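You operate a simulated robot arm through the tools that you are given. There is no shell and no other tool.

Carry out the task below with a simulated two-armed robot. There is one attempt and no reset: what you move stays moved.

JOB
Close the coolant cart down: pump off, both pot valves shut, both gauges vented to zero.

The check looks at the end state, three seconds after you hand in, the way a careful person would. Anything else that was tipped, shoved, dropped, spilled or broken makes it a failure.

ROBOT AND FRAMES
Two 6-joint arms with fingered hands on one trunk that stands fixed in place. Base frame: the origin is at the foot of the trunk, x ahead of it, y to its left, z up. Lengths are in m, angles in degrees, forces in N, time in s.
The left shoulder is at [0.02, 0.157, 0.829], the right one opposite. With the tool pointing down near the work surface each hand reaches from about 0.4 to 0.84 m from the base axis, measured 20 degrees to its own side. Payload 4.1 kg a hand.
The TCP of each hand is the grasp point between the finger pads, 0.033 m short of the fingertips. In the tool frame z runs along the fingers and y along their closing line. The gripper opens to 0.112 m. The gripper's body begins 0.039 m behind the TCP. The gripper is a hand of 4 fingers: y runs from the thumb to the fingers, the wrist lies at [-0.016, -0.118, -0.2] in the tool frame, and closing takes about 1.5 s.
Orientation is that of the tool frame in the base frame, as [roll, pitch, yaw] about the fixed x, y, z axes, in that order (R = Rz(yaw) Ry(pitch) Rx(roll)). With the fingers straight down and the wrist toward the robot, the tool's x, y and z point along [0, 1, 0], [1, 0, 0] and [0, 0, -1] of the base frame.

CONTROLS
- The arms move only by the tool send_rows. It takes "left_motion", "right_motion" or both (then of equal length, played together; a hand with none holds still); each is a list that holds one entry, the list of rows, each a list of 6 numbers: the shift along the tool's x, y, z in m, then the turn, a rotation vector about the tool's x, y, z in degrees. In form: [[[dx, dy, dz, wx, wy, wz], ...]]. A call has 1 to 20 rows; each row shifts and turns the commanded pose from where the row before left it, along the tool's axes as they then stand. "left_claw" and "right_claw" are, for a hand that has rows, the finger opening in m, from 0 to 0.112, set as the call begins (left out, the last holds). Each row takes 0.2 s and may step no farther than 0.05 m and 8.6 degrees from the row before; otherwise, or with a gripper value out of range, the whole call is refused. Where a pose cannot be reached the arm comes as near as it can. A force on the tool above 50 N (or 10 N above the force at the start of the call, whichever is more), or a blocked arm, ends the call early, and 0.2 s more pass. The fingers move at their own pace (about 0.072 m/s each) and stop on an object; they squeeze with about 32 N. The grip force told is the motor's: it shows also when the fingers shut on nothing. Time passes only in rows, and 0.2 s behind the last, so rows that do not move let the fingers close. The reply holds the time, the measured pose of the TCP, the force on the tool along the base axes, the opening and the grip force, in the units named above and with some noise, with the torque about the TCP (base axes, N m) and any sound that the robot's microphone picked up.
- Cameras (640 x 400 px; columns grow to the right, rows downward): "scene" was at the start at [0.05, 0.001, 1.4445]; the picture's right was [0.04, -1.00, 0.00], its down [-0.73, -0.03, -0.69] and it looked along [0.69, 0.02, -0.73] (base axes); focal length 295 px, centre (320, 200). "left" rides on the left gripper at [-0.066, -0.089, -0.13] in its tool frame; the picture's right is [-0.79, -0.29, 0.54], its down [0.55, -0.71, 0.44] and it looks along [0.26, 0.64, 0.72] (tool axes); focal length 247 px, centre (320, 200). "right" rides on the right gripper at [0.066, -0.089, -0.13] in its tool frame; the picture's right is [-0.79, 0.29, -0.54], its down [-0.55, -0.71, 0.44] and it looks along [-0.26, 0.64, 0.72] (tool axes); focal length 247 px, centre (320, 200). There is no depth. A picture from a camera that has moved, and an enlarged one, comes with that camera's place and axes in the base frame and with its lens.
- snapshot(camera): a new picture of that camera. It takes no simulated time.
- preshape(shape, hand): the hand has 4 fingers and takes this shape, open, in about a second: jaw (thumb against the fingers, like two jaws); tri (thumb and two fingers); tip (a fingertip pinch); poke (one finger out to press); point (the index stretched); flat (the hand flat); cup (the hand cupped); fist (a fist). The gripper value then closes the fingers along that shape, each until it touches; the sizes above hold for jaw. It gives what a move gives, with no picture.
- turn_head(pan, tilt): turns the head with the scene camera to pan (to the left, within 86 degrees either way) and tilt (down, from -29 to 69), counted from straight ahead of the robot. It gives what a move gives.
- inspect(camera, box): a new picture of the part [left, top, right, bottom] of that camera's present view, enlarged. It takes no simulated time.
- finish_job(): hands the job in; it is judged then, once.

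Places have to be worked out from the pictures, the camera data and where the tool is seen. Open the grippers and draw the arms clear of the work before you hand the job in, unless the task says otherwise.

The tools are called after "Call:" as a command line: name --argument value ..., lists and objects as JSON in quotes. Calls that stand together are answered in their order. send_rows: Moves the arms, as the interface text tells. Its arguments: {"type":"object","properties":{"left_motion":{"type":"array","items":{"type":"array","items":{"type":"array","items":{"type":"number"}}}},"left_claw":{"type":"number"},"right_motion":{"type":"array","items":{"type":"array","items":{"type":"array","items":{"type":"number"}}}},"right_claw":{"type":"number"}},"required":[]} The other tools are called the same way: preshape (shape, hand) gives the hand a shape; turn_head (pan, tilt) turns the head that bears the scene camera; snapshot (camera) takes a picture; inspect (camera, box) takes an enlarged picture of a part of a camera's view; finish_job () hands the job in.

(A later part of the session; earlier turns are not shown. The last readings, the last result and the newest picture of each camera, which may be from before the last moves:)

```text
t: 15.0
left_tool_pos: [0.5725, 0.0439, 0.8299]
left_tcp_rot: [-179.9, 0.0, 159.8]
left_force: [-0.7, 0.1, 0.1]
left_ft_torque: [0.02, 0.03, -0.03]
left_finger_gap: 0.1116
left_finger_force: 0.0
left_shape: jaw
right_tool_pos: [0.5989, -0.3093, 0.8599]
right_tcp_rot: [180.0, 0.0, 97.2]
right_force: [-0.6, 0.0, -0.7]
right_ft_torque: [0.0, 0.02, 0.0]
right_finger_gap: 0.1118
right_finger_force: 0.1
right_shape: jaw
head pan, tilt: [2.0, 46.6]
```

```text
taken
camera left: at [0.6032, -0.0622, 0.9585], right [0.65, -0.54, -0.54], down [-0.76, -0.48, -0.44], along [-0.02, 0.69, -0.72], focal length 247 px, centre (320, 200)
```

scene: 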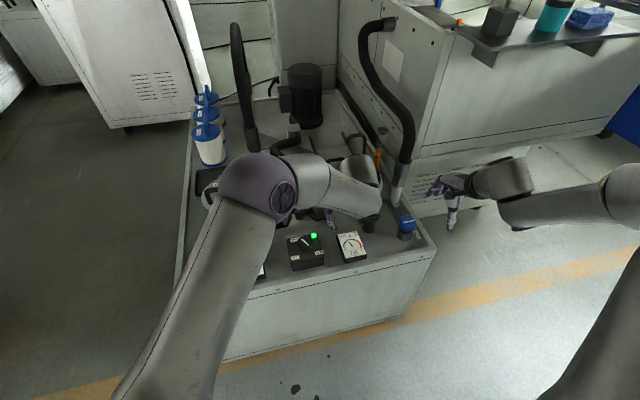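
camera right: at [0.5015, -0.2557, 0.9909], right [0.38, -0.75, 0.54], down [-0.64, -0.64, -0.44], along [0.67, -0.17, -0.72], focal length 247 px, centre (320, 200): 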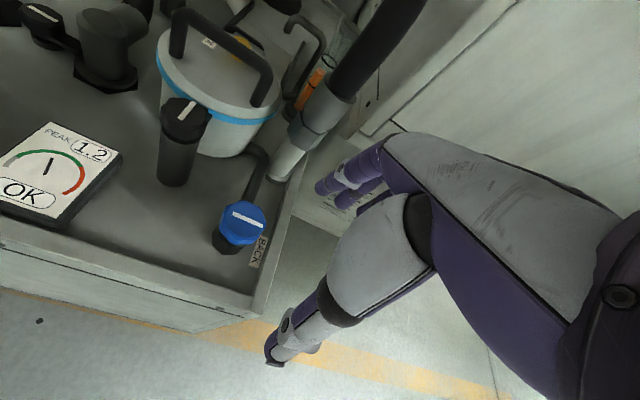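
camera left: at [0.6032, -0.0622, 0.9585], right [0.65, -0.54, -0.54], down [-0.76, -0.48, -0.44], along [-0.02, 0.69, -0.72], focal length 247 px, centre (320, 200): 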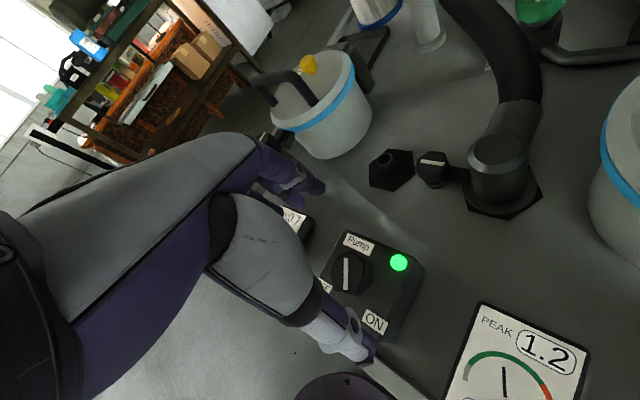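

Heading 70° is reachable. I shift back over the knob centre (0.559, 0.0635) and descend to grasp height again.

Call:
send_rows --left_motion '[[[0.0194, 0.0137, 0, 0, 0, 0], [0, 0, 0.02, 0, 0, 0], [0, 0, 0.02, 0, 0, 0], [0, 0, 0.02, 0, 0, 0], [0, 0, 0.015, 0, 0, 0], [0, 0, 0.012, 0, 0, 0], [0, 0, 0, 0, 0, 0]]]'

Call:
snapshot --camera "left"

Call:
inspect --camera "scene" --box '[240, 130, 440, 270]'

```text
t: 16.6
left_tool_pos: [0.5586, 0.0646, 0.7423]
left_tcp_rot: [-179.9, 0.0, 159.8]
left_force: [-0.6, 0.6, -0.4]
left_ft_torque: [0.02, 0.0, -0.02]
left_finger_gap: 0.1117
left_finger_force: 0.0
left_shape: jaw
right_tool_pos: [0.5976, -0.3093, 0.8606]
right_tcp_rot: [179.9, -0.1, 97.2]
right_force: [0.3, 0.1, -0.4]
right_ft_torque: [0.01, -0.02, -0.01]
right_finger_gap: 0.112
right_finger_force: 0.1
right_shape: jaw
head pan, tilt: [2.0, 46.6]
```

```text
taken
camera left: at [0.5893, -0.0424, 0.8716], right [0.64, -0.54, -0.54], down [-0.76, -0.48, -0.44], along [-0.02, 0.69, -0.72], focal length 247 px, centre (320, 200)
```

left: 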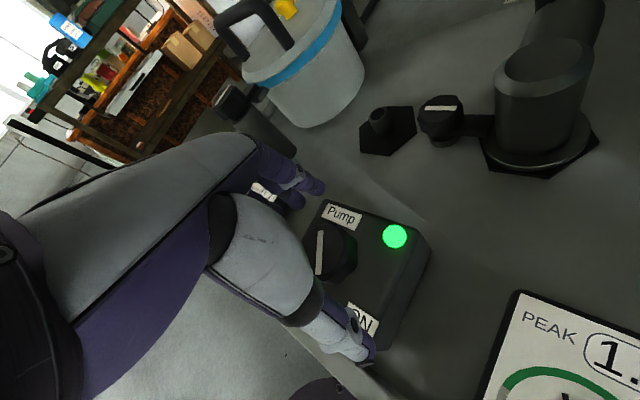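

```text
2.86 times, centred on (340, 200) of scene
camera zoom: at [0.05, 0.001, 1.4445], right [0.04, -1.0, 0.0], down [-0.73, -0.03, -0.69], along [0.69, 0.02, -0.73], focal length 844 px, centre (263, 200)
```

zoom: 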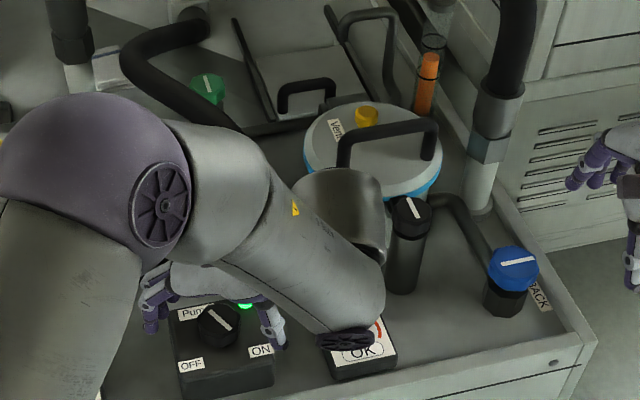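

Both fingers straddle the knob again with no contact force. I close on it, then turn clockwise 63° in one go.

Call:
send_rows --left_motion '[[[0, 0, 0.002, 0, 0, 0], [0, 0, 0, 0, 0, 0], [0, 0, 0, 0, 0, 0], [0, 0, 0, 0, 0, 0], [0, 0, 0, 0, 0, 0], [0, 0, 0, 0, 0, 0], [0, 0, 0, 0, 0, 0], [0, 0, 0, 0, 0, 0]]]' --left_claw 0.0

Call:
send_rows --left_motion '[[[0, 0, 0, 0, 0, 7], [0, 0, 0, 0, 0, 7], [0, 0, 0, 0, 0, 7], [0, 0, 0, 0, 0, 7], [0, 0, 0, 0, 0, 7], [0, 0, 0, 0, 0, 7], [0, 0, 0, 0, 0, 7], [0, 0, 0, 0, 0, 7], [0, 0, 0, 0, 0, 7], [0, 0, 0, 0, 0, 0]]]'

Call:
snapshot --camera "left"

Call:
inspect --camera "scene" --box '[200, 150, 400, 290]'

```text
t: 18.4
left_tool_pos: [0.5588, 0.0635, 0.7406]
left_tcp_rot: [180.0, 0.0, 159.6]
left_force: [-0.5, -3.7, -3.7]
left_ft_torque: [-0.08, 0.01, -0.01]
left_finger_gap: 0.0366
left_finger_force: 32.1
left_shape: jaw
right_tool_pos: [0.5981, -0.3105, 0.86]
right_tcp_rot: [180.0, 0.0, 97.2]
right_force: [0.1, -0.4, -0.4]
right_ft_torque: [0.0, 0.01, 0.01]
right_finger_gap: 0.1116
right_finger_force: 0.1
right_shape: jaw
head pan, tilt: [2.0, 46.6]
```

```text
t: 20.6
left_tool_pos: [0.5578, 0.0652, 0.7396]
left_tcp_rot: [180.0, 0.0, 96.8]
left_force: [-11.5, 5.0, -4.2]
left_ft_torque: [0.14, 0.38, 0.25]
left_finger_gap: 0.0358
left_finger_force: 32.0
left_shape: jaw
right_tool_pos: [0.5982, -0.3085, 0.8602]
right_tcp_rot: [-179.9, 0.0, 97.3]
right_force: [0.9, -0.1, -0.5]
right_ft_torque: [-0.02, 0.0, 0.0]
right_finger_gap: 0.1114
right_finger_force: 0.0
right_shape: jaw
head pan, tilt: [2.0, 46.6]
```

```text
taken
camera left: at [0.477, -0.0105, 0.8693], right [-0.19, -0.82, -0.54], down [-0.77, 0.46, -0.44], along [0.61, 0.33, -0.72], focal length 247 px, centre (320, 200)
```

left: 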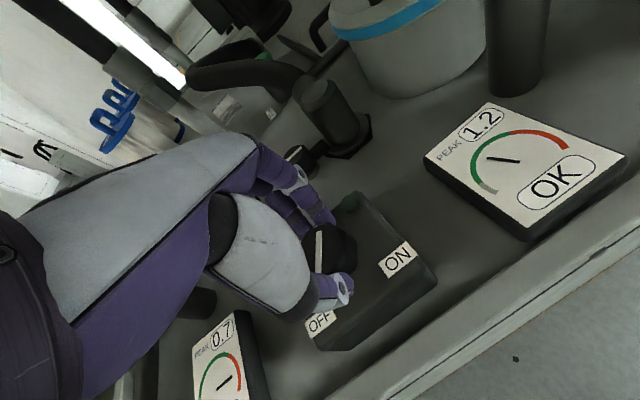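

```text
2.86 times, centred on (300, 220) of scene
camera zoom: at [0.0498, 0.0012, 1.4445], right [0.04, -1.0, 0.0], down [-0.73, -0.03, -0.69], along [0.69, 0.02, -0.73], focal length 844 px, centre (377, 143)
```

zoom: 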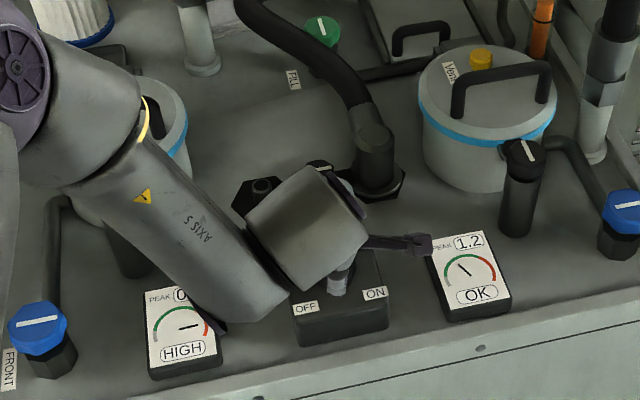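

The LED is dark now and the line points toward OFF; torque is rising a little, which suggests the end stop is near. I turn one more small step to make sure it's home.

Call:
send_rows --left_motion '[[[0, 0, 0, 0, 0, 5], [0, 0, 0, 0, 0, 0]]]'

Call:
inspect --camera "left" --box '[260, 170, 460, 360]'

```text
t: 21.2
left_tool_pos: [0.5579, 0.0657, 0.7392]
left_tcp_rot: [-180.0, 0.0, 91.9]
left_force: [-10.5, 14.0, -1.8]
left_ft_torque: [0.32, 0.37, 0.38]
left_finger_gap: 0.0355
left_finger_force: 32.5
left_shape: jaw
right_tool_pos: [0.5978, -0.3087, 0.8599]
right_tcp_rot: [-180.0, 0.0, 97.4]
right_force: [-0.7, -0.1, -0.4]
right_ft_torque: [0.02, -0.01, 0.0]
right_finger_gap: 0.1113
right_finger_force: 0.0
right_shape: jaw
head pan, tilt: [2.0, 46.6]
```

```text
2.11 times, centred on (360, 265) of left
camera zoom: at [0.4709, -0.0031, 0.8693], right [-0.26, -0.8, -0.54], down [-0.73, 0.53, -0.44], along [0.63, 0.28, -0.72], focal length 520 px, centre (236, 63)
```

zoom: 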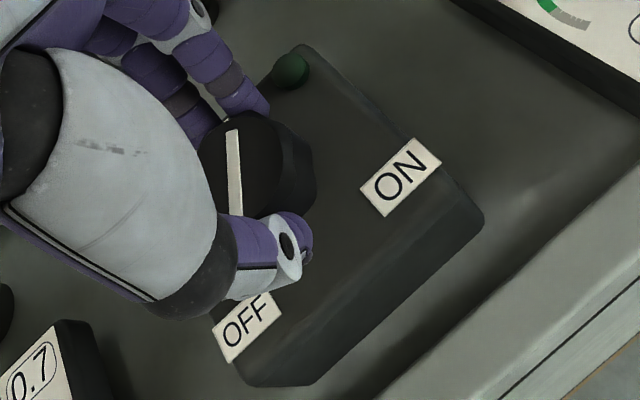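

LED is off and the torque shows the end stop. I open the hand and raise it straight up, then check that the knob stays at OFF.

Call:
send_rows --left_motion '[[[0, 0, 0, 0, 0, 0], [0, 0, 0, 0, 0, 0], [0, 0, 0, 0, 0, 0], [0, 0, 0, 0, 0, 0], [0, 0, 0, 0, 0, 0], [0, 0, -0.03, 0, 0, 0], [0, 0, -0.04, 0, 0, 0], [0, 0, -0.04, 0, 0, 0], [0, 0, -0.04, 0, 0, 0], [0, 0, 0, 0, 0, 0]]]' --left_claw 0.112

Call:
snapshot --camera "left"

Call:
inspect --camera "scene" --box '[180, 150, 440, 300]'

```text
t: 23.4
left_tool_pos: [0.5577, 0.0646, 0.8916]
left_tcp_rot: [180.0, 0.1, 91.7]
left_force: [0.6, -0.2, -0.6]
left_ft_torque: [0.04, 0.01, 0.02]
left_finger_gap: 0.1115
left_finger_force: 0.1
left_shape: jaw
right_tool_pos: [0.5984, -0.3095, 0.8605]
right_tcp_rot: [180.0, 0.0, 97.2]
right_force: [0.2, -0.2, 0.0]
right_ft_torque: [0.01, 0.0, 0.03]
right_finger_gap: 0.1115
right_finger_force: 0.0
right_shape: jaw
head pan, tilt: [2.0, 46.6]
```

```text
taken
camera left: at [0.4706, -0.0037, 1.0203], right [-0.26, -0.8, -0.54], down [-0.73, 0.53, -0.44], along [0.63, 0.28, -0.72], focal length 247 px, centre (320, 200)
```

left: 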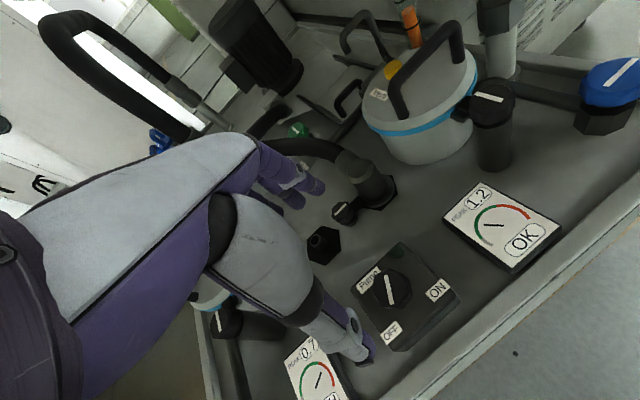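

```text
2.46 times, centred on (310, 225) of scene
camera zoom: at [0.0501, 0.001, 1.4445], right [0.04, -1.0, 0.0], down [-0.73, -0.03, -0.69], along [0.69, 0.02, -0.73], focal length 727 px, centre (345, 138)
```

zoom: 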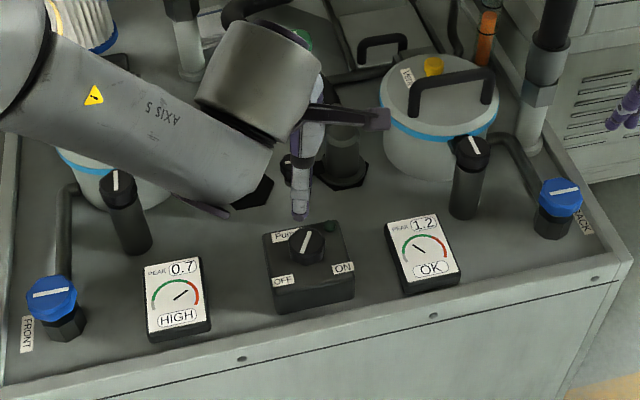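

The pump is OFF with the LED dark, and the left needle seems to have dropped a little. I zoom on both gauges.

Call:
inspect --camera "scene" --box '[232, 240, 272, 290]'

Call:
inspect --camera "scene" --box '[330, 225, 380, 270]'

Call:
inspect --camera "left" --box '[340, 240, 470, 360]'

```text
8.00 times, centred on (252, 265) of scene
camera zoom: at [0.0501, 0.001, 1.4445], right [0.04, -1.0, 0.0], down [-0.73, -0.03, -0.69], along [0.69, 0.02, -0.73], focal length 2362 px, centre (864, -320)
```

zoom: 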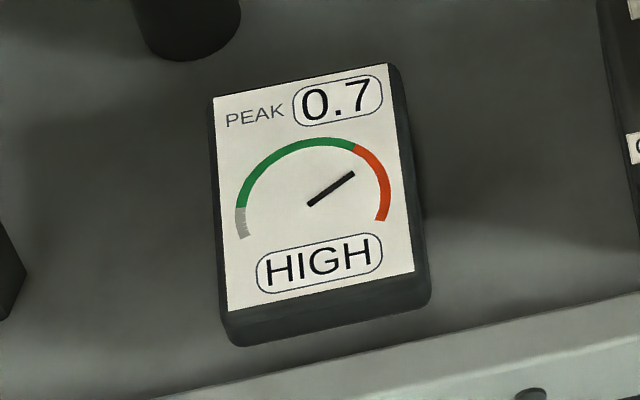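

```text
8.89 times, centred on (355, 248) of scene
camera zoom: at [0.0501, 0.001, 1.4445], right [0.04, -1.0, 0.0], down [-0.73, -0.03, -0.69], along [0.69, 0.02, -0.73], focal length 2624 px, centre (9, -222)
```

zoom: 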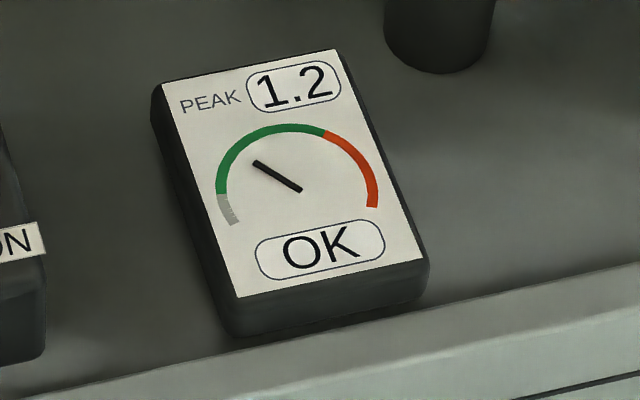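

```text
3.33 times, centred on (405, 300) of left
camera zoom: at [0.4706, -0.0037, 1.0203], right [-0.26, -0.8, -0.54], down [-0.73, 0.53, -0.44], along [0.63, 0.28, -0.72], focal length 823 px, centre (37, -133)
```

zoom: 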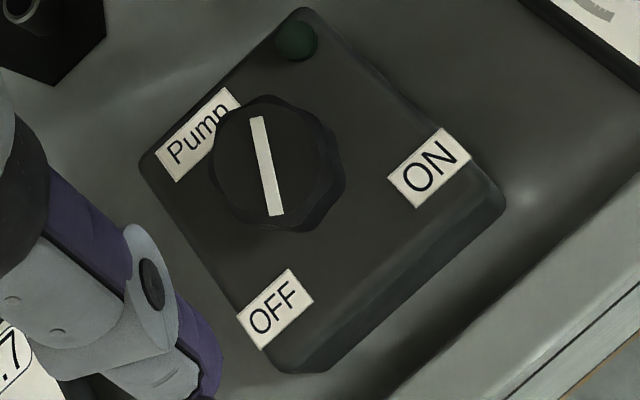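

Both needles are falling slowly now the pump is off. I let a few seconds pass while moving the left hand toward the left side at height, to see where the gauges settle.

Call:
send_rows --left_motion '[[[0.04, -0.02, 0, 0, 0, 0], [0.04, -0.02, 0, 0, 0, 0], [0.04, -0.02, 0, 0, 0, 0], [0.04, -0.02, 0, 0, 0, 0], [0.04, 0, 0, 0, 0, 0], [0.04, 0, 0, 0, 0, 0], [0, 0, 0, 0, 0, 0], [0, 0, 0, 0, 0, 0], [0, 0, 0, 0, 0, 0], [0, 0, 0, 0, 0, 0], [0, 0, 0, 0, 0, 0], [0, 0, 0, 0, 0, 0]]]'

Call:
inspect --camera "scene" --box '[232, 240, 272, 290]'

Call:
inspect --camera "scene" --box '[330, 225, 380, 270]'

Call:
snapshot --camera "scene"

```text
t: 26.0
left_tool_pos: [0.4727, 0.3007, 0.8923]
left_tcp_rot: [-179.9, 0.0, 91.9]
left_force: [-0.3, -0.4, -0.5]
left_ft_torque: [0.03, -0.01, 0.0]
left_finger_gap: 0.1117
left_finger_force: 0.0
left_shape: jaw
right_tool_pos: [0.5983, -0.3098, 0.8605]
right_tcp_rot: [-180.0, 0.0, 97.3]
right_force: [0.4, 0.2, -0.1]
right_ft_torque: [0.03, 0.02, 0.01]
right_finger_gap: 0.1116
right_finger_force: 0.0
right_shape: jaw
head pan, tilt: [2.0, 46.6]
```

```text
8.00 times, centred on (252, 265) of scene
camera zoom: at [0.05, 0.001, 1.4445], right [0.04, -1.0, 0.0], down [-0.73, -0.03, -0.69], along [0.69, 0.02, -0.73], focal length 2362 px, centre (864, -320)
```

zoom: 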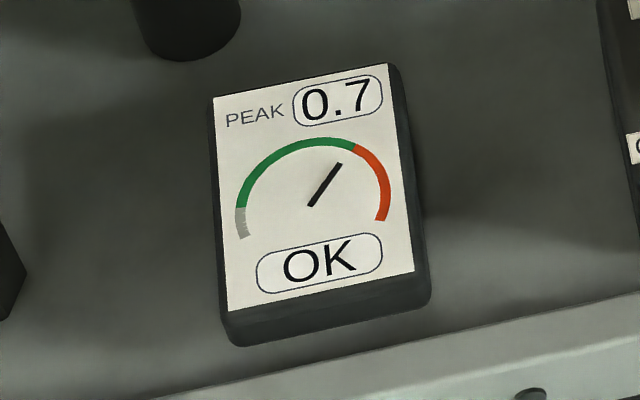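

```text
8.89 times, centred on (355, 248) of scene
camera zoom: at [0.05, 0.001, 1.4445], right [0.04, -1.0, 0.0], down [-0.73, -0.03, -0.69], along [0.69, 0.02, -0.73], focal length 2624 px, centre (9, -222)
```

zoom: 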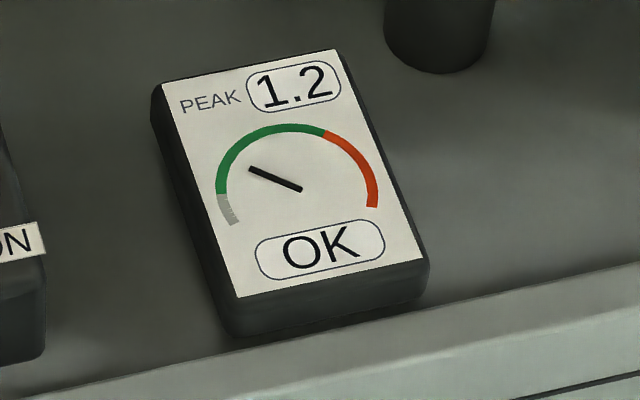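

```text
taken
```

scene: 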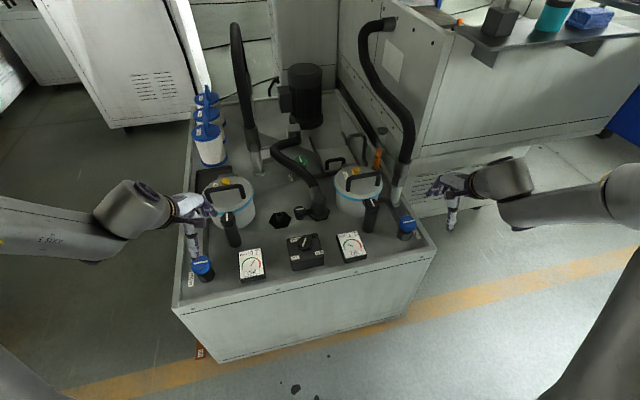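

The gauges decay slowly on their own. Before touching any valve, I zoom hard on the joint between black post knob and pot lid from several cameras.

Call:
inspect --camera "right" --box '[150, 85, 230, 135]'

Call:
inspect --camera "scene" --box '[355, 185, 395, 210]'

Call:
inspect --camera "scene" --box '[210, 200, 250, 225]'

Call:
snapshot --camera "left"

```text
8.00 times, centred on (190, 110) of right
camera zoom: at [0.5015, -0.2557, 0.9909], right [0.38, -0.75, 0.54], down [-0.64, -0.64, -0.44], along [0.67, -0.17, -0.72], focal length 1976 px, centre (1360, 920)
```

zoom: 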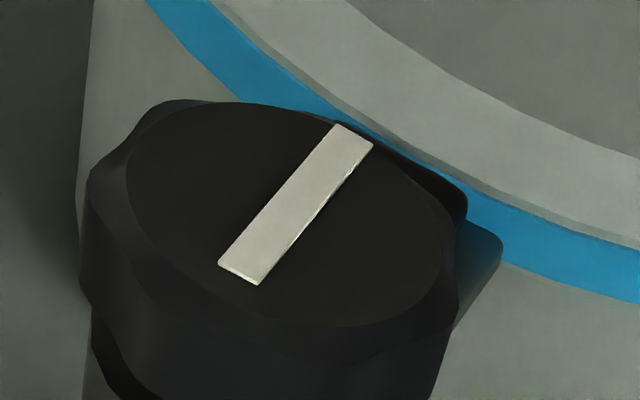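

```text
16.00 times, centred on (375, 198) of scene
camera zoom: at [0.05, 0.001, 1.4445], right [0.04, -1.0, 0.0], down [-0.73, -0.03, -0.69], along [0.69, 0.02, -0.73], focal length 4724 px, centre (-560, 240)
```

zoom: 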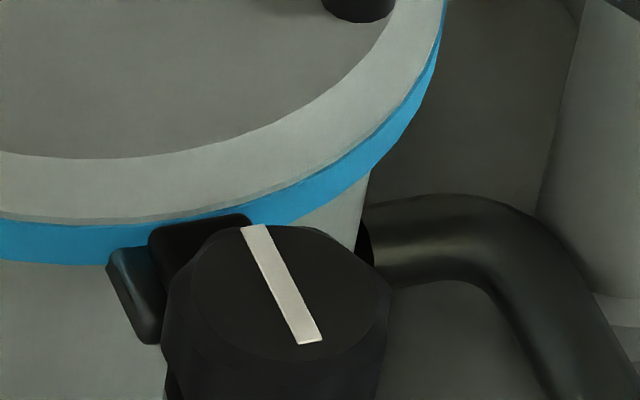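

```text
16.00 times, centred on (230, 212) of scene
camera zoom: at [0.05, 0.001, 1.4445], right [0.04, -1.0, 0.0], down [-0.73, -0.03, -0.69], along [0.69, 0.02, -0.73], focal length 4724 px, centre (1760, 0)
```

zoom: 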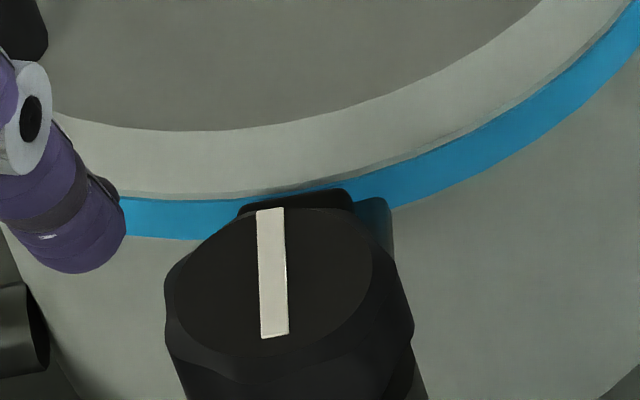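

```text
taken
camera left: at [0.3842, 0.2321, 1.0224], right [-0.26, -0.8, -0.54], down [-0.73, 0.53, -0.44], along [0.63, 0.28, -0.72], focal length 247 px, centre (320, 200)
```

left: 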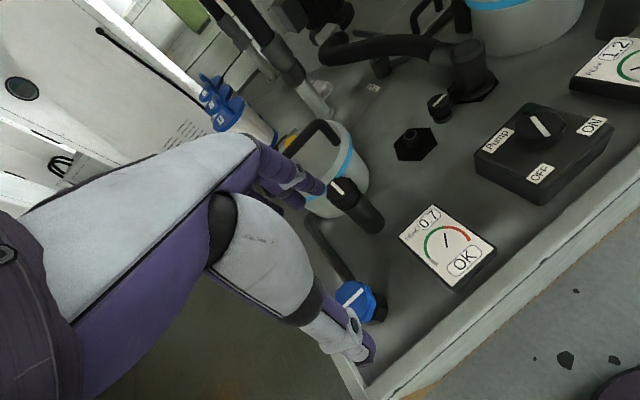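

The black block is a lug on the lid at the gasket level, held by the post knob, so the black knobs are lid clamps and stay untouched. The blue FRONT/BACK knobs are on the pot pipes. I zoom on the left blue knob to fix its centre and mark, and check the gauges' trend.

Call:
inspect --camera "left" --box '[300, 230, 420, 340]'

Call:
inspect --camera "scene" --box '[180, 240, 230, 290]'

```text
3.64 times, centred on (360, 285) of left
camera zoom: at [0.3842, 0.2321, 1.0224], right [-0.26, -0.8, -0.54], down [-0.73, 0.53, -0.44], along [0.63, 0.28, -0.72], focal length 898 px, centre (174, -109)
```

zoom: 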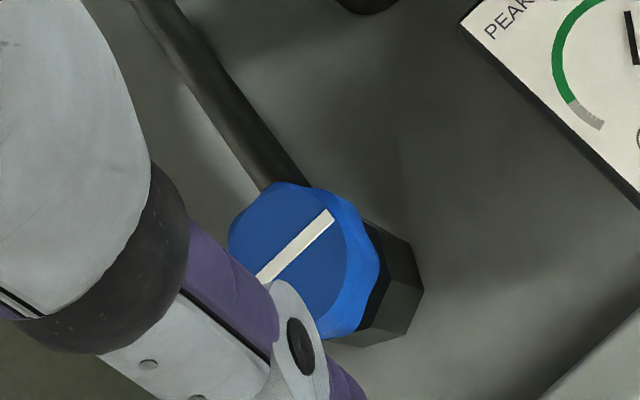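

```text
8.00 times, centred on (205, 265) of scene
camera zoom: at [0.05, 0.001, 1.4445], right [0.04, -1.0, 0.0], down [-0.73, -0.03, -0.69], along [0.69, 0.02, -0.73], focal length 2362 px, centre (1240, -320)
```

zoom: 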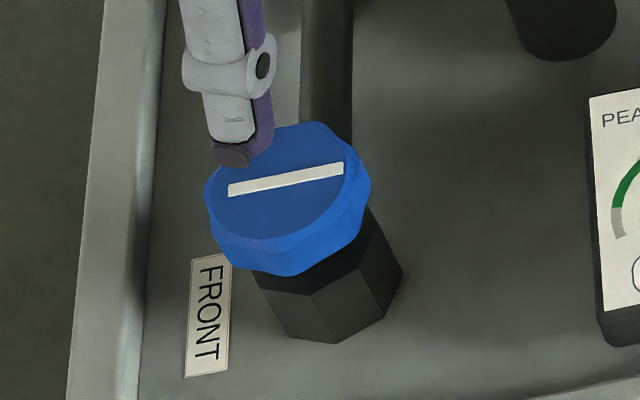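

The line on the blue FRONT knob lies across its pipe; both gauges decay equally (time constant about 18 s). I'll rotate the left hand counter-clockwise in the air to give it clockwise turning range, and place it above the left blue knob at (0.483, 0.351).

Call:
send_rows --left_motion '[[[0, 0, 0, 0, 0, -8.4], [0, 0, 0, 0, 0, -8.4], [0, 0, 0, 0, 0, -8.4], [0, 0, 0, 0, 0, -8.4], [0, 0, 0, 0, 0, -8.4], [0, 0, 0, 0, 0, -8.4], [0, 0, 0, 0, 0, -8.4], [0, 0, 0, 0, 0, -8.4], [0, 0, 0, 0, 0, -8.4], [0, 0, 0, 0, 0, -8.4], [0, 0, 0, 0, 0, -8.4], [-0.007, 0.025, 0.02, 0, 0, 0], [-0.007, 0.0245, 0.03, 0, 0, 0], [0, 0, 0, 0, 0, 0]]]'

Call:
snapshot --camera "left"

Call:
snapshot --camera "scene"

Call:
inspect --camera "scene" --box '[330, 225, 380, 270]'

Call:
inspect --camera "scene" --box '[232, 240, 272, 290]'

```text
t: 29.0
left_tool_pos: [0.4804, 0.3529, 0.8406]
left_tcp_rot: [179.9, 0.0, -175.8]
left_force: [-1.3, 1.2, 0.2]
left_ft_torque: [0.0, 0.0, -0.01]
left_finger_gap: 0.1118
left_finger_force: 0.1
left_shape: jaw
right_tool_pos: [0.5986, -0.309, 0.8598]
right_tcp_rot: [179.9, 0.0, 97.2]
right_force: [-0.2, 1.1, 1.0]
right_ft_torque: [-0.02, 0.03, 0.0]
right_finger_gap: 0.1117
right_finger_force: 0.1
right_shape: jaw
head pan, tilt: [2.0, 46.6]
```

```text
taken
camera left: at [0.5528, 0.2691, 0.9692], right [0.81, -0.23, -0.54], down [-0.5, -0.75, -0.44], along [-0.3, 0.62, -0.72], focal length 247 px, centre (320, 200)
```

left: 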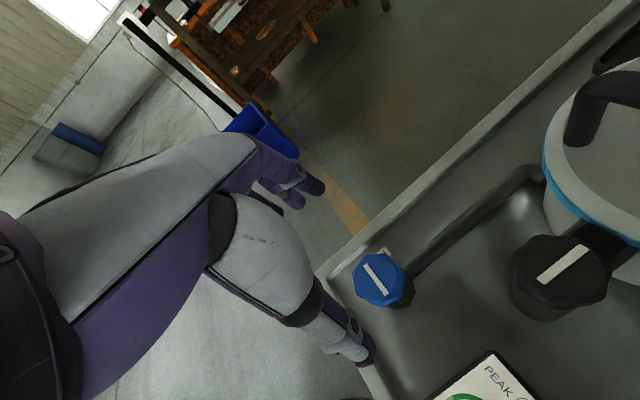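

```text
taken
```

scene: 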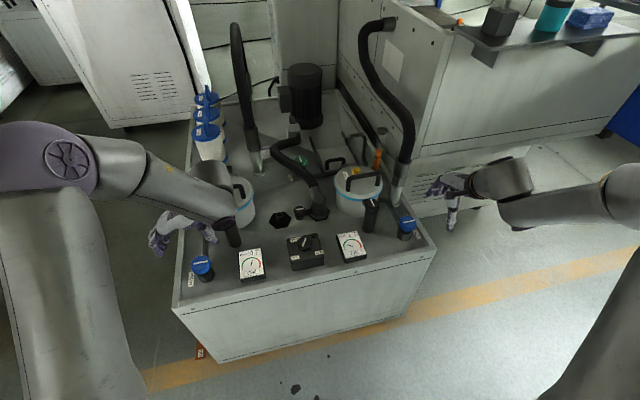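

```text
8.89 times, centred on (355, 248) of scene
camera zoom: at [0.05, 0.001, 1.4445], right [0.04, -1.0, 0.0], down [-0.73, -0.03, -0.69], along [0.69, 0.02, -0.73], focal length 2624 px, centre (9, -222)
```

zoom: 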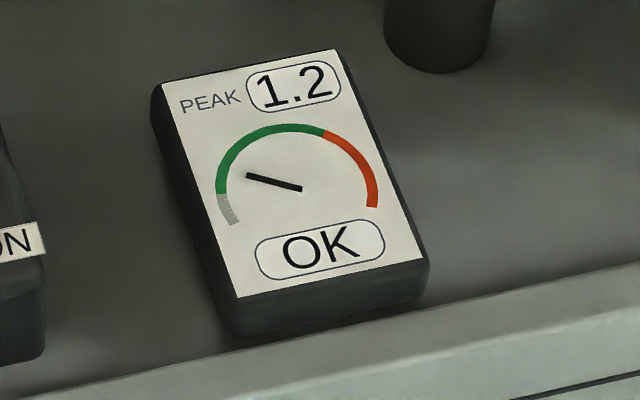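

```text
8.00 times, centred on (252, 265) of scene
camera zoom: at [0.05, 0.001, 1.4445], right [0.04, -1.0, 0.0], down [-0.73, -0.03, -0.69], along [0.69, 0.02, -0.73], focal length 2362 px, centre (864, -320)
```

zoom: 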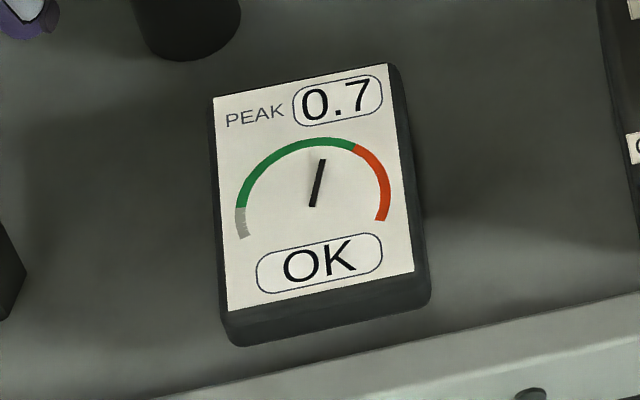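

The hand is over the blue FRONT knob, with its centre at (0.483, 0.353). I descend so the fingertips reach down beside the knob, at TCP z about 0.728.

Call:
send_rows --left_motion '[[[-0.0026, 0, 0.03, 0, 0, 0], [0, 0, 0.03, 0, 0, 0], [0, 0, 0.025, 0, 0, 0], [0, 0, 0.015, 0, 0, 0], [0, 0, 0.012, 0, 0, 0], [0, 0, 0, 0, 0, 0]]]'

Call:
snapshot --camera "left"

Call:
inspect --camera "scene" --box '[150, 200, 270, 290]'

```text
t: 30.4
left_tool_pos: [0.4832, 0.352, 0.7272]
left_tcp_rot: [179.9, -0.1, -175.8]
left_force: [-0.6, -0.6, 1.0]
left_ft_torque: [-0.01, 0.02, 0.03]
left_finger_gap: 0.1117
left_finger_force: 0.0
left_shape: jaw
right_tool_pos: [0.5972, -0.3089, 0.8596]
right_tcp_rot: [179.9, 0.1, 97.2]
right_force: [-0.1, 1.1, -0.8]
right_ft_torque: [0.04, 0.01, -0.03]
right_finger_gap: 0.1117
right_finger_force: 0.0
right_shape: jaw
head pan, tilt: [2.0, 46.6]
```

```text
taken
camera left: at [0.5557, 0.2683, 0.8566], right [0.81, -0.23, -0.54], down [-0.5, -0.75, -0.44], along [-0.3, 0.62, -0.72], focal length 247 px, centre (320, 200)
```

left: 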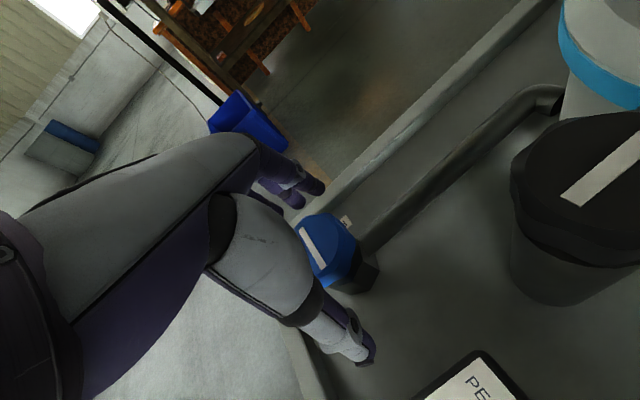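

```text
4.44 times, centred on (210, 245) of scene
camera zoom: at [0.05, 0.001, 1.4445], right [0.04, -1.0, 0.0], down [-0.73, -0.03, -0.69], along [0.69, 0.02, -0.73], focal length 1312 px, centre (809, 0)
```

zoom: 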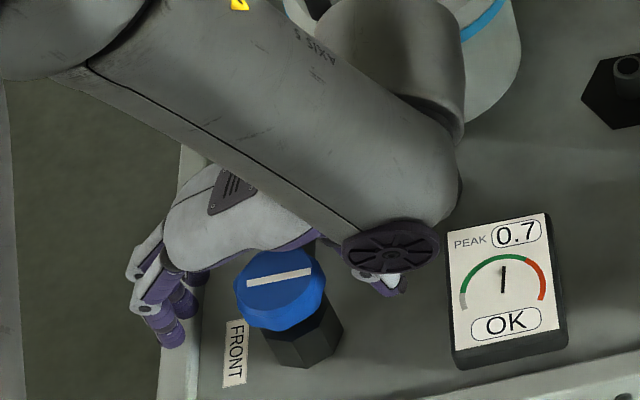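

No contact forces. The knob is between thumb and fingers; I close on it, then try a clockwise turn (seen from above) in small steps.

Call:
send_rows --left_motion '[[[0, 0, 0, 0, 0, 0], [0, 0, 0, 0, 0, 0], [0, 0, 0, 0, 0, 0], [0, 0, 0, 0, 0, 0], [0, 0, 0, 0, 0, 0], [0, 0, 0, 0, 0, 0], [0, 0, 0, 0, 0, 0]]]' --left_claw 0.0

Call:
send_rows --left_motion '[[[0, 0, 0, 0, 0, 5], [0, 0, 0, 0, 0, 5], [0, 0, 0, 0, 0, 0]]]'

Call:
inspect --camera "left" --box '[240, 180, 420, 320]'

Call:
inspect --camera "scene" --box '[150, 200, 270, 290]'

```text
t: 32.0
left_tool_pos: [0.4844, 0.3519, 0.7269]
left_tcp_rot: [180.0, 0.1, -175.9]
left_force: [2.6, -4.0, -1.9]
left_ft_torque: [-0.08, 0.02, 0.04]
left_finger_gap: 0.0445
left_finger_force: 32.0
left_shape: jaw
right_tool_pos: [0.5984, -0.3089, 0.8593]
right_tcp_rot: [-180.0, 0.1, 97.2]
right_force: [-0.4, -0.3, 0.8]
right_ft_torque: [-0.02, -0.02, -0.02]
right_finger_gap: 0.1119
right_finger_force: 0.1
right_shape: jaw
head pan, tilt: [2.0, 46.6]
```

```text
t: 32.8
left_tool_pos: [0.484, 0.3521, 0.728]
left_tcp_rot: [-179.9, -0.1, 174.1]
left_force: [-4.3, -6.0, -4.0]
left_ft_torque: [-0.1, 0.07, 0.12]
left_finger_gap: 0.044
left_finger_force: 32.3
left_shape: jaw
right_tool_pos: [0.5982, -0.3091, 0.8596]
right_tcp_rot: [180.0, 0.0, 97.2]
right_force: [-0.2, 0.6, -0.3]
right_ft_torque: [0.01, 0.01, -0.02]
right_finger_gap: 0.1117
right_finger_force: 0.0
right_shape: jaw
head pan, tilt: [2.0, 46.6]
```

```text
2.86 times, centred on (330, 250) of left
camera zoom: at [0.5397, 0.2564, 0.8567], right [0.76, -0.37, -0.54], down [-0.62, -0.65, -0.43], along [-0.19, 0.67, -0.72], focal length 706 px, centre (291, 57)
```

zoom: 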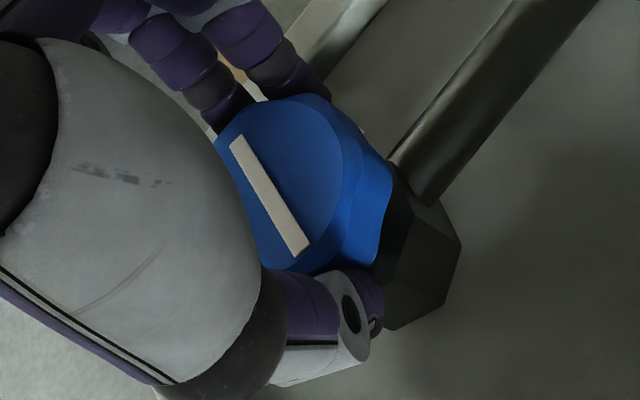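

```text
4.44 times, centred on (210, 245) of scene
camera zoom: at [0.05, 0.0009, 1.4445], right [0.04, -1.0, 0.0], down [-0.73, -0.03, -0.69], along [0.69, 0.02, -0.73], focal length 1312 px, centre (809, 0)
```

zoom: 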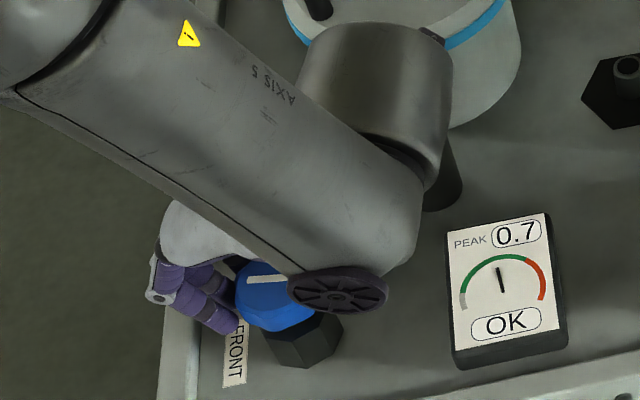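

The line followed the hand by several degrees with little torque, so the knob appears free to turn clockwise. I continue another 40°.

Call:
send_rows --left_motion '[[[0, 0, 0, 0, 0, 7], [0, 0, 0, 0, 0, 7], [0, 0, 0, 0, 0, 7], [0, 0, 0, 0, 0, 7], [0, 0, 0, 0, 0, 7], [0, 0, 0, 0, 0, 7], [0, 0, 0, 0, 0, 0]]]'

Call:
inspect --camera "left" --box '[240, 180, 420, 320]'

Call:
inspect --camera "scene" --box '[150, 200, 270, 290]'

```text
t: 34.4
left_tool_pos: [0.4834, 0.3514, 0.7274]
left_tcp_rot: [-179.8, 0.1, 132.1]
left_force: [-16.1, -6.2, -9.8]
left_ft_torque: [-0.16, 0.39, 0.14]
left_finger_gap: 0.0419
left_finger_force: 31.7
left_shape: jaw
right_tool_pos: [0.5981, -0.309, 0.8614]
right_tcp_rot: [180.0, 0.0, 97.2]
right_force: [-0.8, -0.4, 0.2]
right_ft_torque: [-0.03, -0.02, -0.02]
right_finger_gap: 0.1116
right_finger_force: 0.2
right_shape: jaw
head pan, tilt: [2.0, 46.6]
```

```text
2.86 times, centred on (330, 250) of left
camera zoom: at [0.4612, 0.2434, 0.8577], right [0.32, -0.78, -0.54], down [-0.9, -0.07, -0.43], along [0.3, 0.62, -0.72], focal length 706 px, centre (291, 57)
```

zoom: 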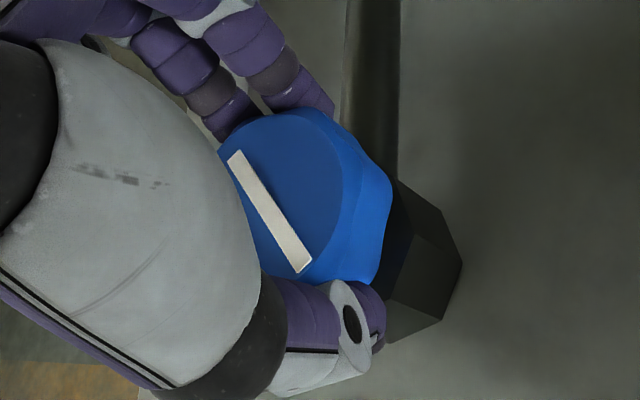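

```text
4.44 times, centred on (210, 245) of scene
camera zoom: at [0.0498, 0.001, 1.4445], right [0.04, -1.0, 0.0], down [-0.73, -0.03, -0.69], along [0.69, 0.02, -0.73], focal length 1312 px, centre (809, 0)
```

zoom: 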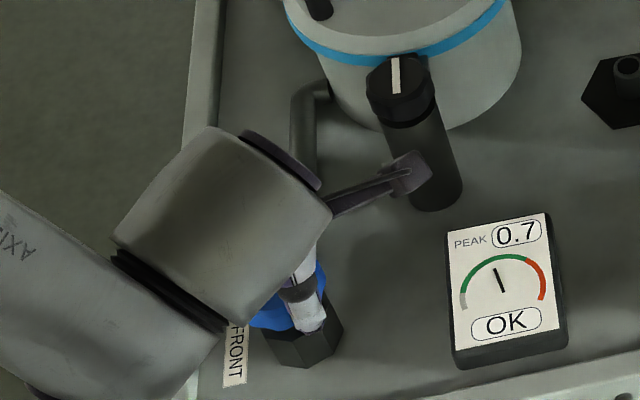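

The FRONT knob turns freely with the hand, 52° so far. I continue in smaller chunks looking for the end stop, and record both gauges.

Call:
send_rows --left_motion '[[[0, 0, 0, 0, 0, 7], [0, 0, 0, 0, 0, 7], [0, 0, 0, 0, 0, 7], [0, 0, 0, 0, 0, 0]]]'

Call:
inspect --camera "left" --box '[240, 180, 420, 320]'

Call:
inspect --camera "scene" --box '[232, 240, 272, 290]'

Call:
inspect --camera "scene" --box '[330, 225, 380, 270]'

```text
t: 35.4
left_tool_pos: [0.4865, 0.3494, 0.7286]
left_tcp_rot: [-179.4, -0.4, 111.5]
left_force: [-23.9, -0.3, -17.1]
left_ft_torque: [0.05, 0.24, 0.11]
left_finger_gap: 0.0401
left_finger_force: 32.0
left_shape: jaw
left hand out of reach, approached as far as the arm can: row 3
right_tool_pos: [0.5992, -0.3091, 0.8601]
right_tcp_rot: [180.0, 0.0, 97.4]
right_force: [0.2, 0.1, 0.8]
right_ft_torque: [0.02, 0.01, -0.01]
right_finger_gap: 0.1116
right_finger_force: 0.1
right_shape: jaw
head pan, tilt: [2.0, 46.6]
```

```text
2.86 times, centred on (330, 250) of left
camera zoom: at [0.4287, 0.2544, 0.8594], right [0.02, -0.84, -0.54], down [-0.87, 0.26, -0.42], along [0.5, 0.48, -0.73], focal length 706 px, centre (291, 57)
```

zoom: 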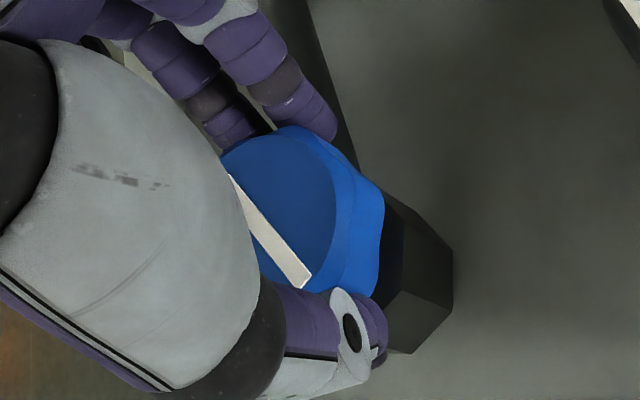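

```text
8.00 times, centred on (252, 265) of scene
camera zoom: at [0.0498, 0.0013, 1.4445], right [0.04, -1.0, 0.0], down [-0.73, -0.03, -0.69], along [0.69, 0.02, -0.73], focal length 2362 px, centre (864, -320)
```

zoom: 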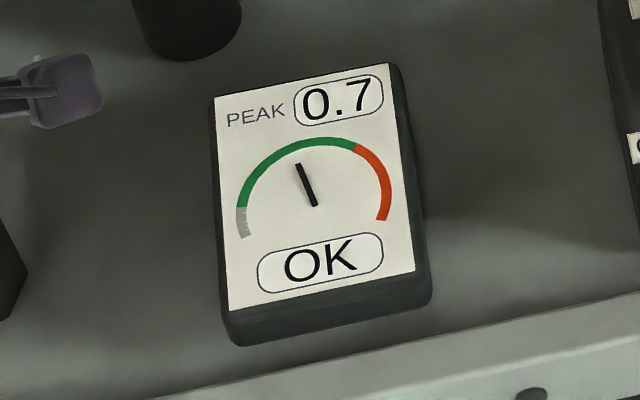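

```text
8.89 times, centred on (355, 248) of scene
camera zoom: at [0.0498, 0.0013, 1.4445], right [0.04, -1.0, 0.0], down [-0.73, -0.03, -0.69], along [0.69, 0.02, -0.73], focal length 2624 px, centre (9, -222)
```

zoom: 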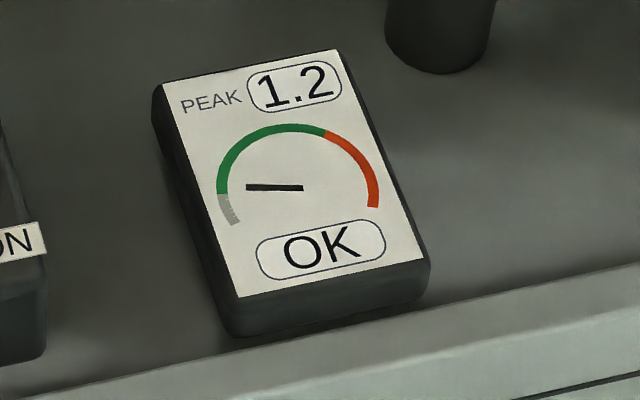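

The left arm's turning limit is reached after about 70°, and the left gauge's decay has clearly slowed while the right one hasn't. So clockwise is indeed shutting the valve. I release, raise, and rotate back to regrip and finish to the stop.

Call:
send_rows --left_motion '[[[0, 0, 0, 0, 0, -3], [0, 0, 0, 0, 0, 0], [0, 0, 0, 0, 0, 0], [0, 0, 0, 0, 0, 0], [0, 0, 0, 0, 0, 0], [0, 0, -0.025, 0, 0, 0], [0, 0, -0.025, 0, 0, 0], [0, 0, -0.02, 0, 0, 0], [0, 0, 0, 0, 0, -8.4], [0, 0, 0, 0, 0, -8.4], [0, 0, 0, 0, 0, -8.4], [0, 0, 0, 0, 0, -8.4], [0, 0, 0, 0, 0, -8.4], [0, 0, 0, 0, 0, -8.4], [0, 0, 0, 0, 0, -8.4], [0, 0, 0, 0, 0, 0]]]' --left_claw 0.112

Call:
snapshot --camera "left"

Call:
inspect --camera "left" --box '[280, 200, 480, 340]'

Call:
inspect --camera "scene" --box '[170, 200, 290, 290]'

Call:
inspect --camera "scene" --box '[232, 240, 272, 290]'

Call:
inspect --camera "scene" --box '[330, 225, 380, 270]'

```text
t: 38.8
left_tool_pos: [0.4871, 0.3502, 0.8011]
left_tcp_rot: [-180.0, 0.0, 173.0]
left_force: [-0.2, -0.4, 0.7]
left_ft_torque: [0.02, 0.02, -0.05]
left_finger_gap: 0.1114
left_finger_force: 0.1
left_shape: jaw
right_tool_pos: [0.5983, -0.3094, 0.8593]
right_tcp_rot: [-179.8, 0.0, 97.2]
right_force: [-0.9, -0.7, 0.9]
right_ft_torque: [-0.01, 0.01, 0.0]
right_finger_gap: 0.1117
right_finger_force: 0.0
right_shape: jaw
head pan, tilt: [2.0, 46.6]
```

```text
taken
camera left: at [0.542, 0.2527, 0.9305], right [0.75, -0.38, -0.54], down [-0.63, -0.64, -0.44], along [-0.18, 0.67, -0.72], focal length 247 px, centre (320, 200)
```

left: 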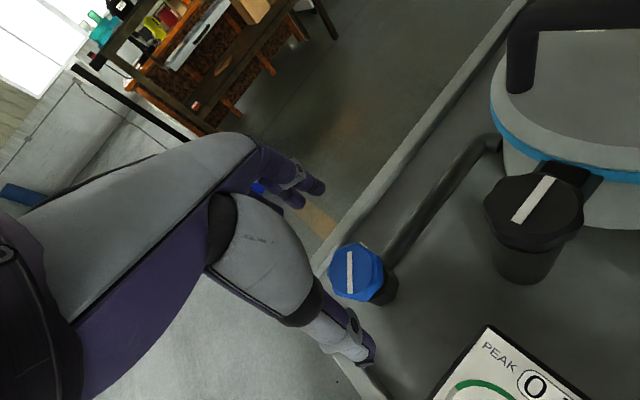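

```text
2.86 times, centred on (380, 270) of left
camera zoom: at [0.542, 0.2527, 0.9305], right [0.75, -0.38, -0.54], down [-0.63, -0.64, -0.44], along [-0.18, 0.67, -0.72], focal length 706 px, centre (149, 0)
```

zoom: 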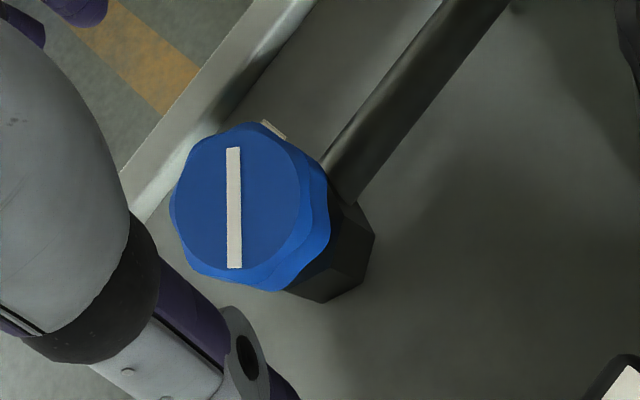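

```text
4.44 times, centred on (230, 245) of scene
camera zoom: at [0.05, 0.001, 1.4445], right [0.04, -1.0, 0.0], down [-0.73, -0.03, -0.69], along [0.69, 0.02, -0.73], focal length 1312 px, centre (720, 0)
```

zoom: 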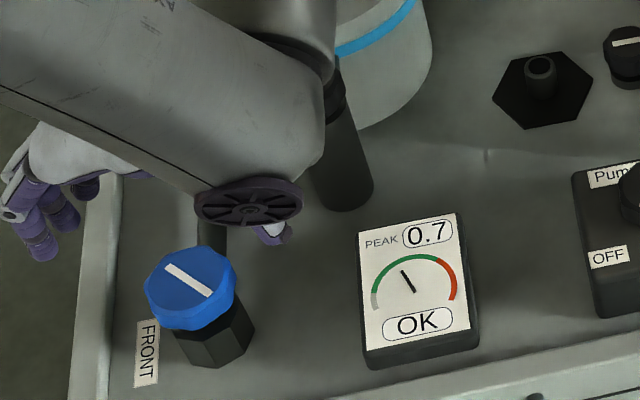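

```text
8.00 times, centred on (252, 265) of scene
camera zoom: at [0.05, 0.001, 1.4445], right [0.04, -1.0, 0.0], down [-0.73, -0.03, -0.69], along [0.69, 0.02, -0.73], focal length 2362 px, centre (864, -320)
```

zoom: 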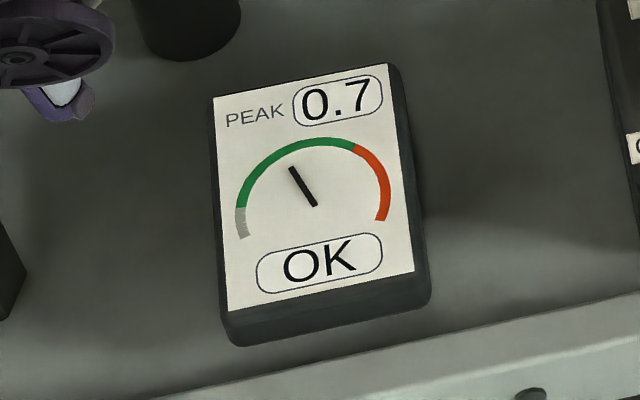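

```text
8.89 times, centred on (355, 248) of scene
camera zoom: at [0.05, 0.001, 1.4445], right [0.04, -1.0, 0.0], down [-0.73, -0.03, -0.69], along [0.69, 0.02, -0.73], focal length 2624 px, centre (9, -222)
```

zoom: 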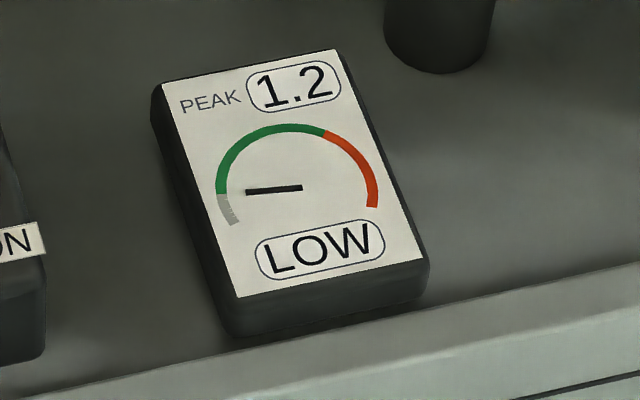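

The FRONT mark is now at 45° and the left gauge decays more slowly (about 42 s versus 18 s), so the valve is part shut. I rotate a bit further back, re-centre, descend slightly deeper and regrip.

Call:
send_rows --left_motion '[[[0.0054, 0.0022, 0, 0, 0, 0], [0, 0, 0.025, 0, 0, -8.4], [0, 0, 0.025, 0, 0, 0], [0, 0, 0.015, 0, 0, 0], [0, 0, 0.012, 0, 0, 0], [0, 0, 0, 0, 0, 0]]]'

Call:
send_rows --left_motion '[[[0, 0, 0, 0, 0, 0], [0, 0, 0, 0, 0, 0], [0, 0, 0, 0, 0, 0], [0, 0, 0, 0, 0, 0], [0, 0, 0, 0, 0, 0], [0, 0, 0, 0, 0, 0], [0, 0, 0, 0, 0, 0]]]' --left_claw 0.0

Call:
inspect --camera "left" --box '[240, 180, 420, 320]'

```text
t: 40.2
left_tool_pos: [0.4823, 0.3517, 0.723]
left_tcp_rot: [180.0, 0.0, -178.5]
left_force: [-0.5, 0.5, 0.1]
left_ft_torque: [0.0, -0.01, 0.02]
left_finger_gap: 0.1116
left_finger_force: 0.2
left_shape: jaw
right_tool_pos: [0.5988, -0.31, 0.8598]
right_tcp_rot: [180.0, 0.0, 97.3]
right_force: [-0.3, -0.3, -0.2]
right_ft_torque: [0.01, 0.01, -0.01]
right_finger_gap: 0.1116
right_finger_force: 0.0
right_shape: jaw
head pan, tilt: [2.0, 46.6]
```

```text
t: 41.8
left_tool_pos: [0.4827, 0.3523, 0.7221]
left_tcp_rot: [-179.9, -0.2, -178.8]
left_force: [2.5, -4.7, -11.5]
left_ft_torque: [-0.07, -0.05, -0.02]
left_finger_gap: 0.0424
left_finger_force: 32.3
left_shape: jaw
right_tool_pos: [0.5979, -0.3091, 0.8598]
right_tcp_rot: [179.9, 0.0, 97.2]
right_force: [-0.5, -0.2, 0.5]
right_ft_torque: [0.03, -0.02, 0.01]
right_finger_gap: 0.1117
right_finger_force: 0.1
right_shape: jaw
head pan, tilt: [2.0, 46.6]
```

```text
2.86 times, centred on (330, 250) of left
camera zoom: at [0.5504, 0.2642, 0.8507], right [0.8, -0.27, -0.54], down [-0.54, -0.72, -0.43], along [-0.27, 0.64, -0.72], focal length 706 px, centre (291, 57)
```

zoom: 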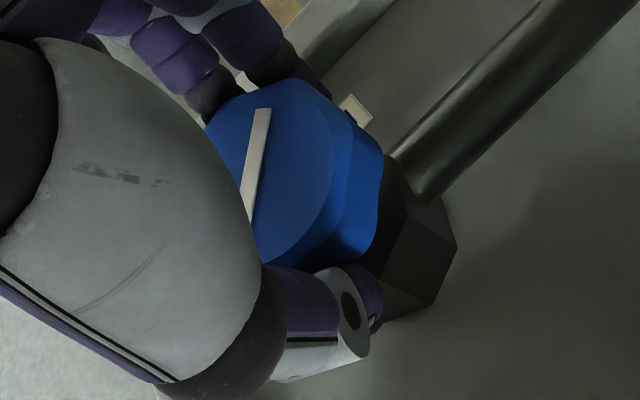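

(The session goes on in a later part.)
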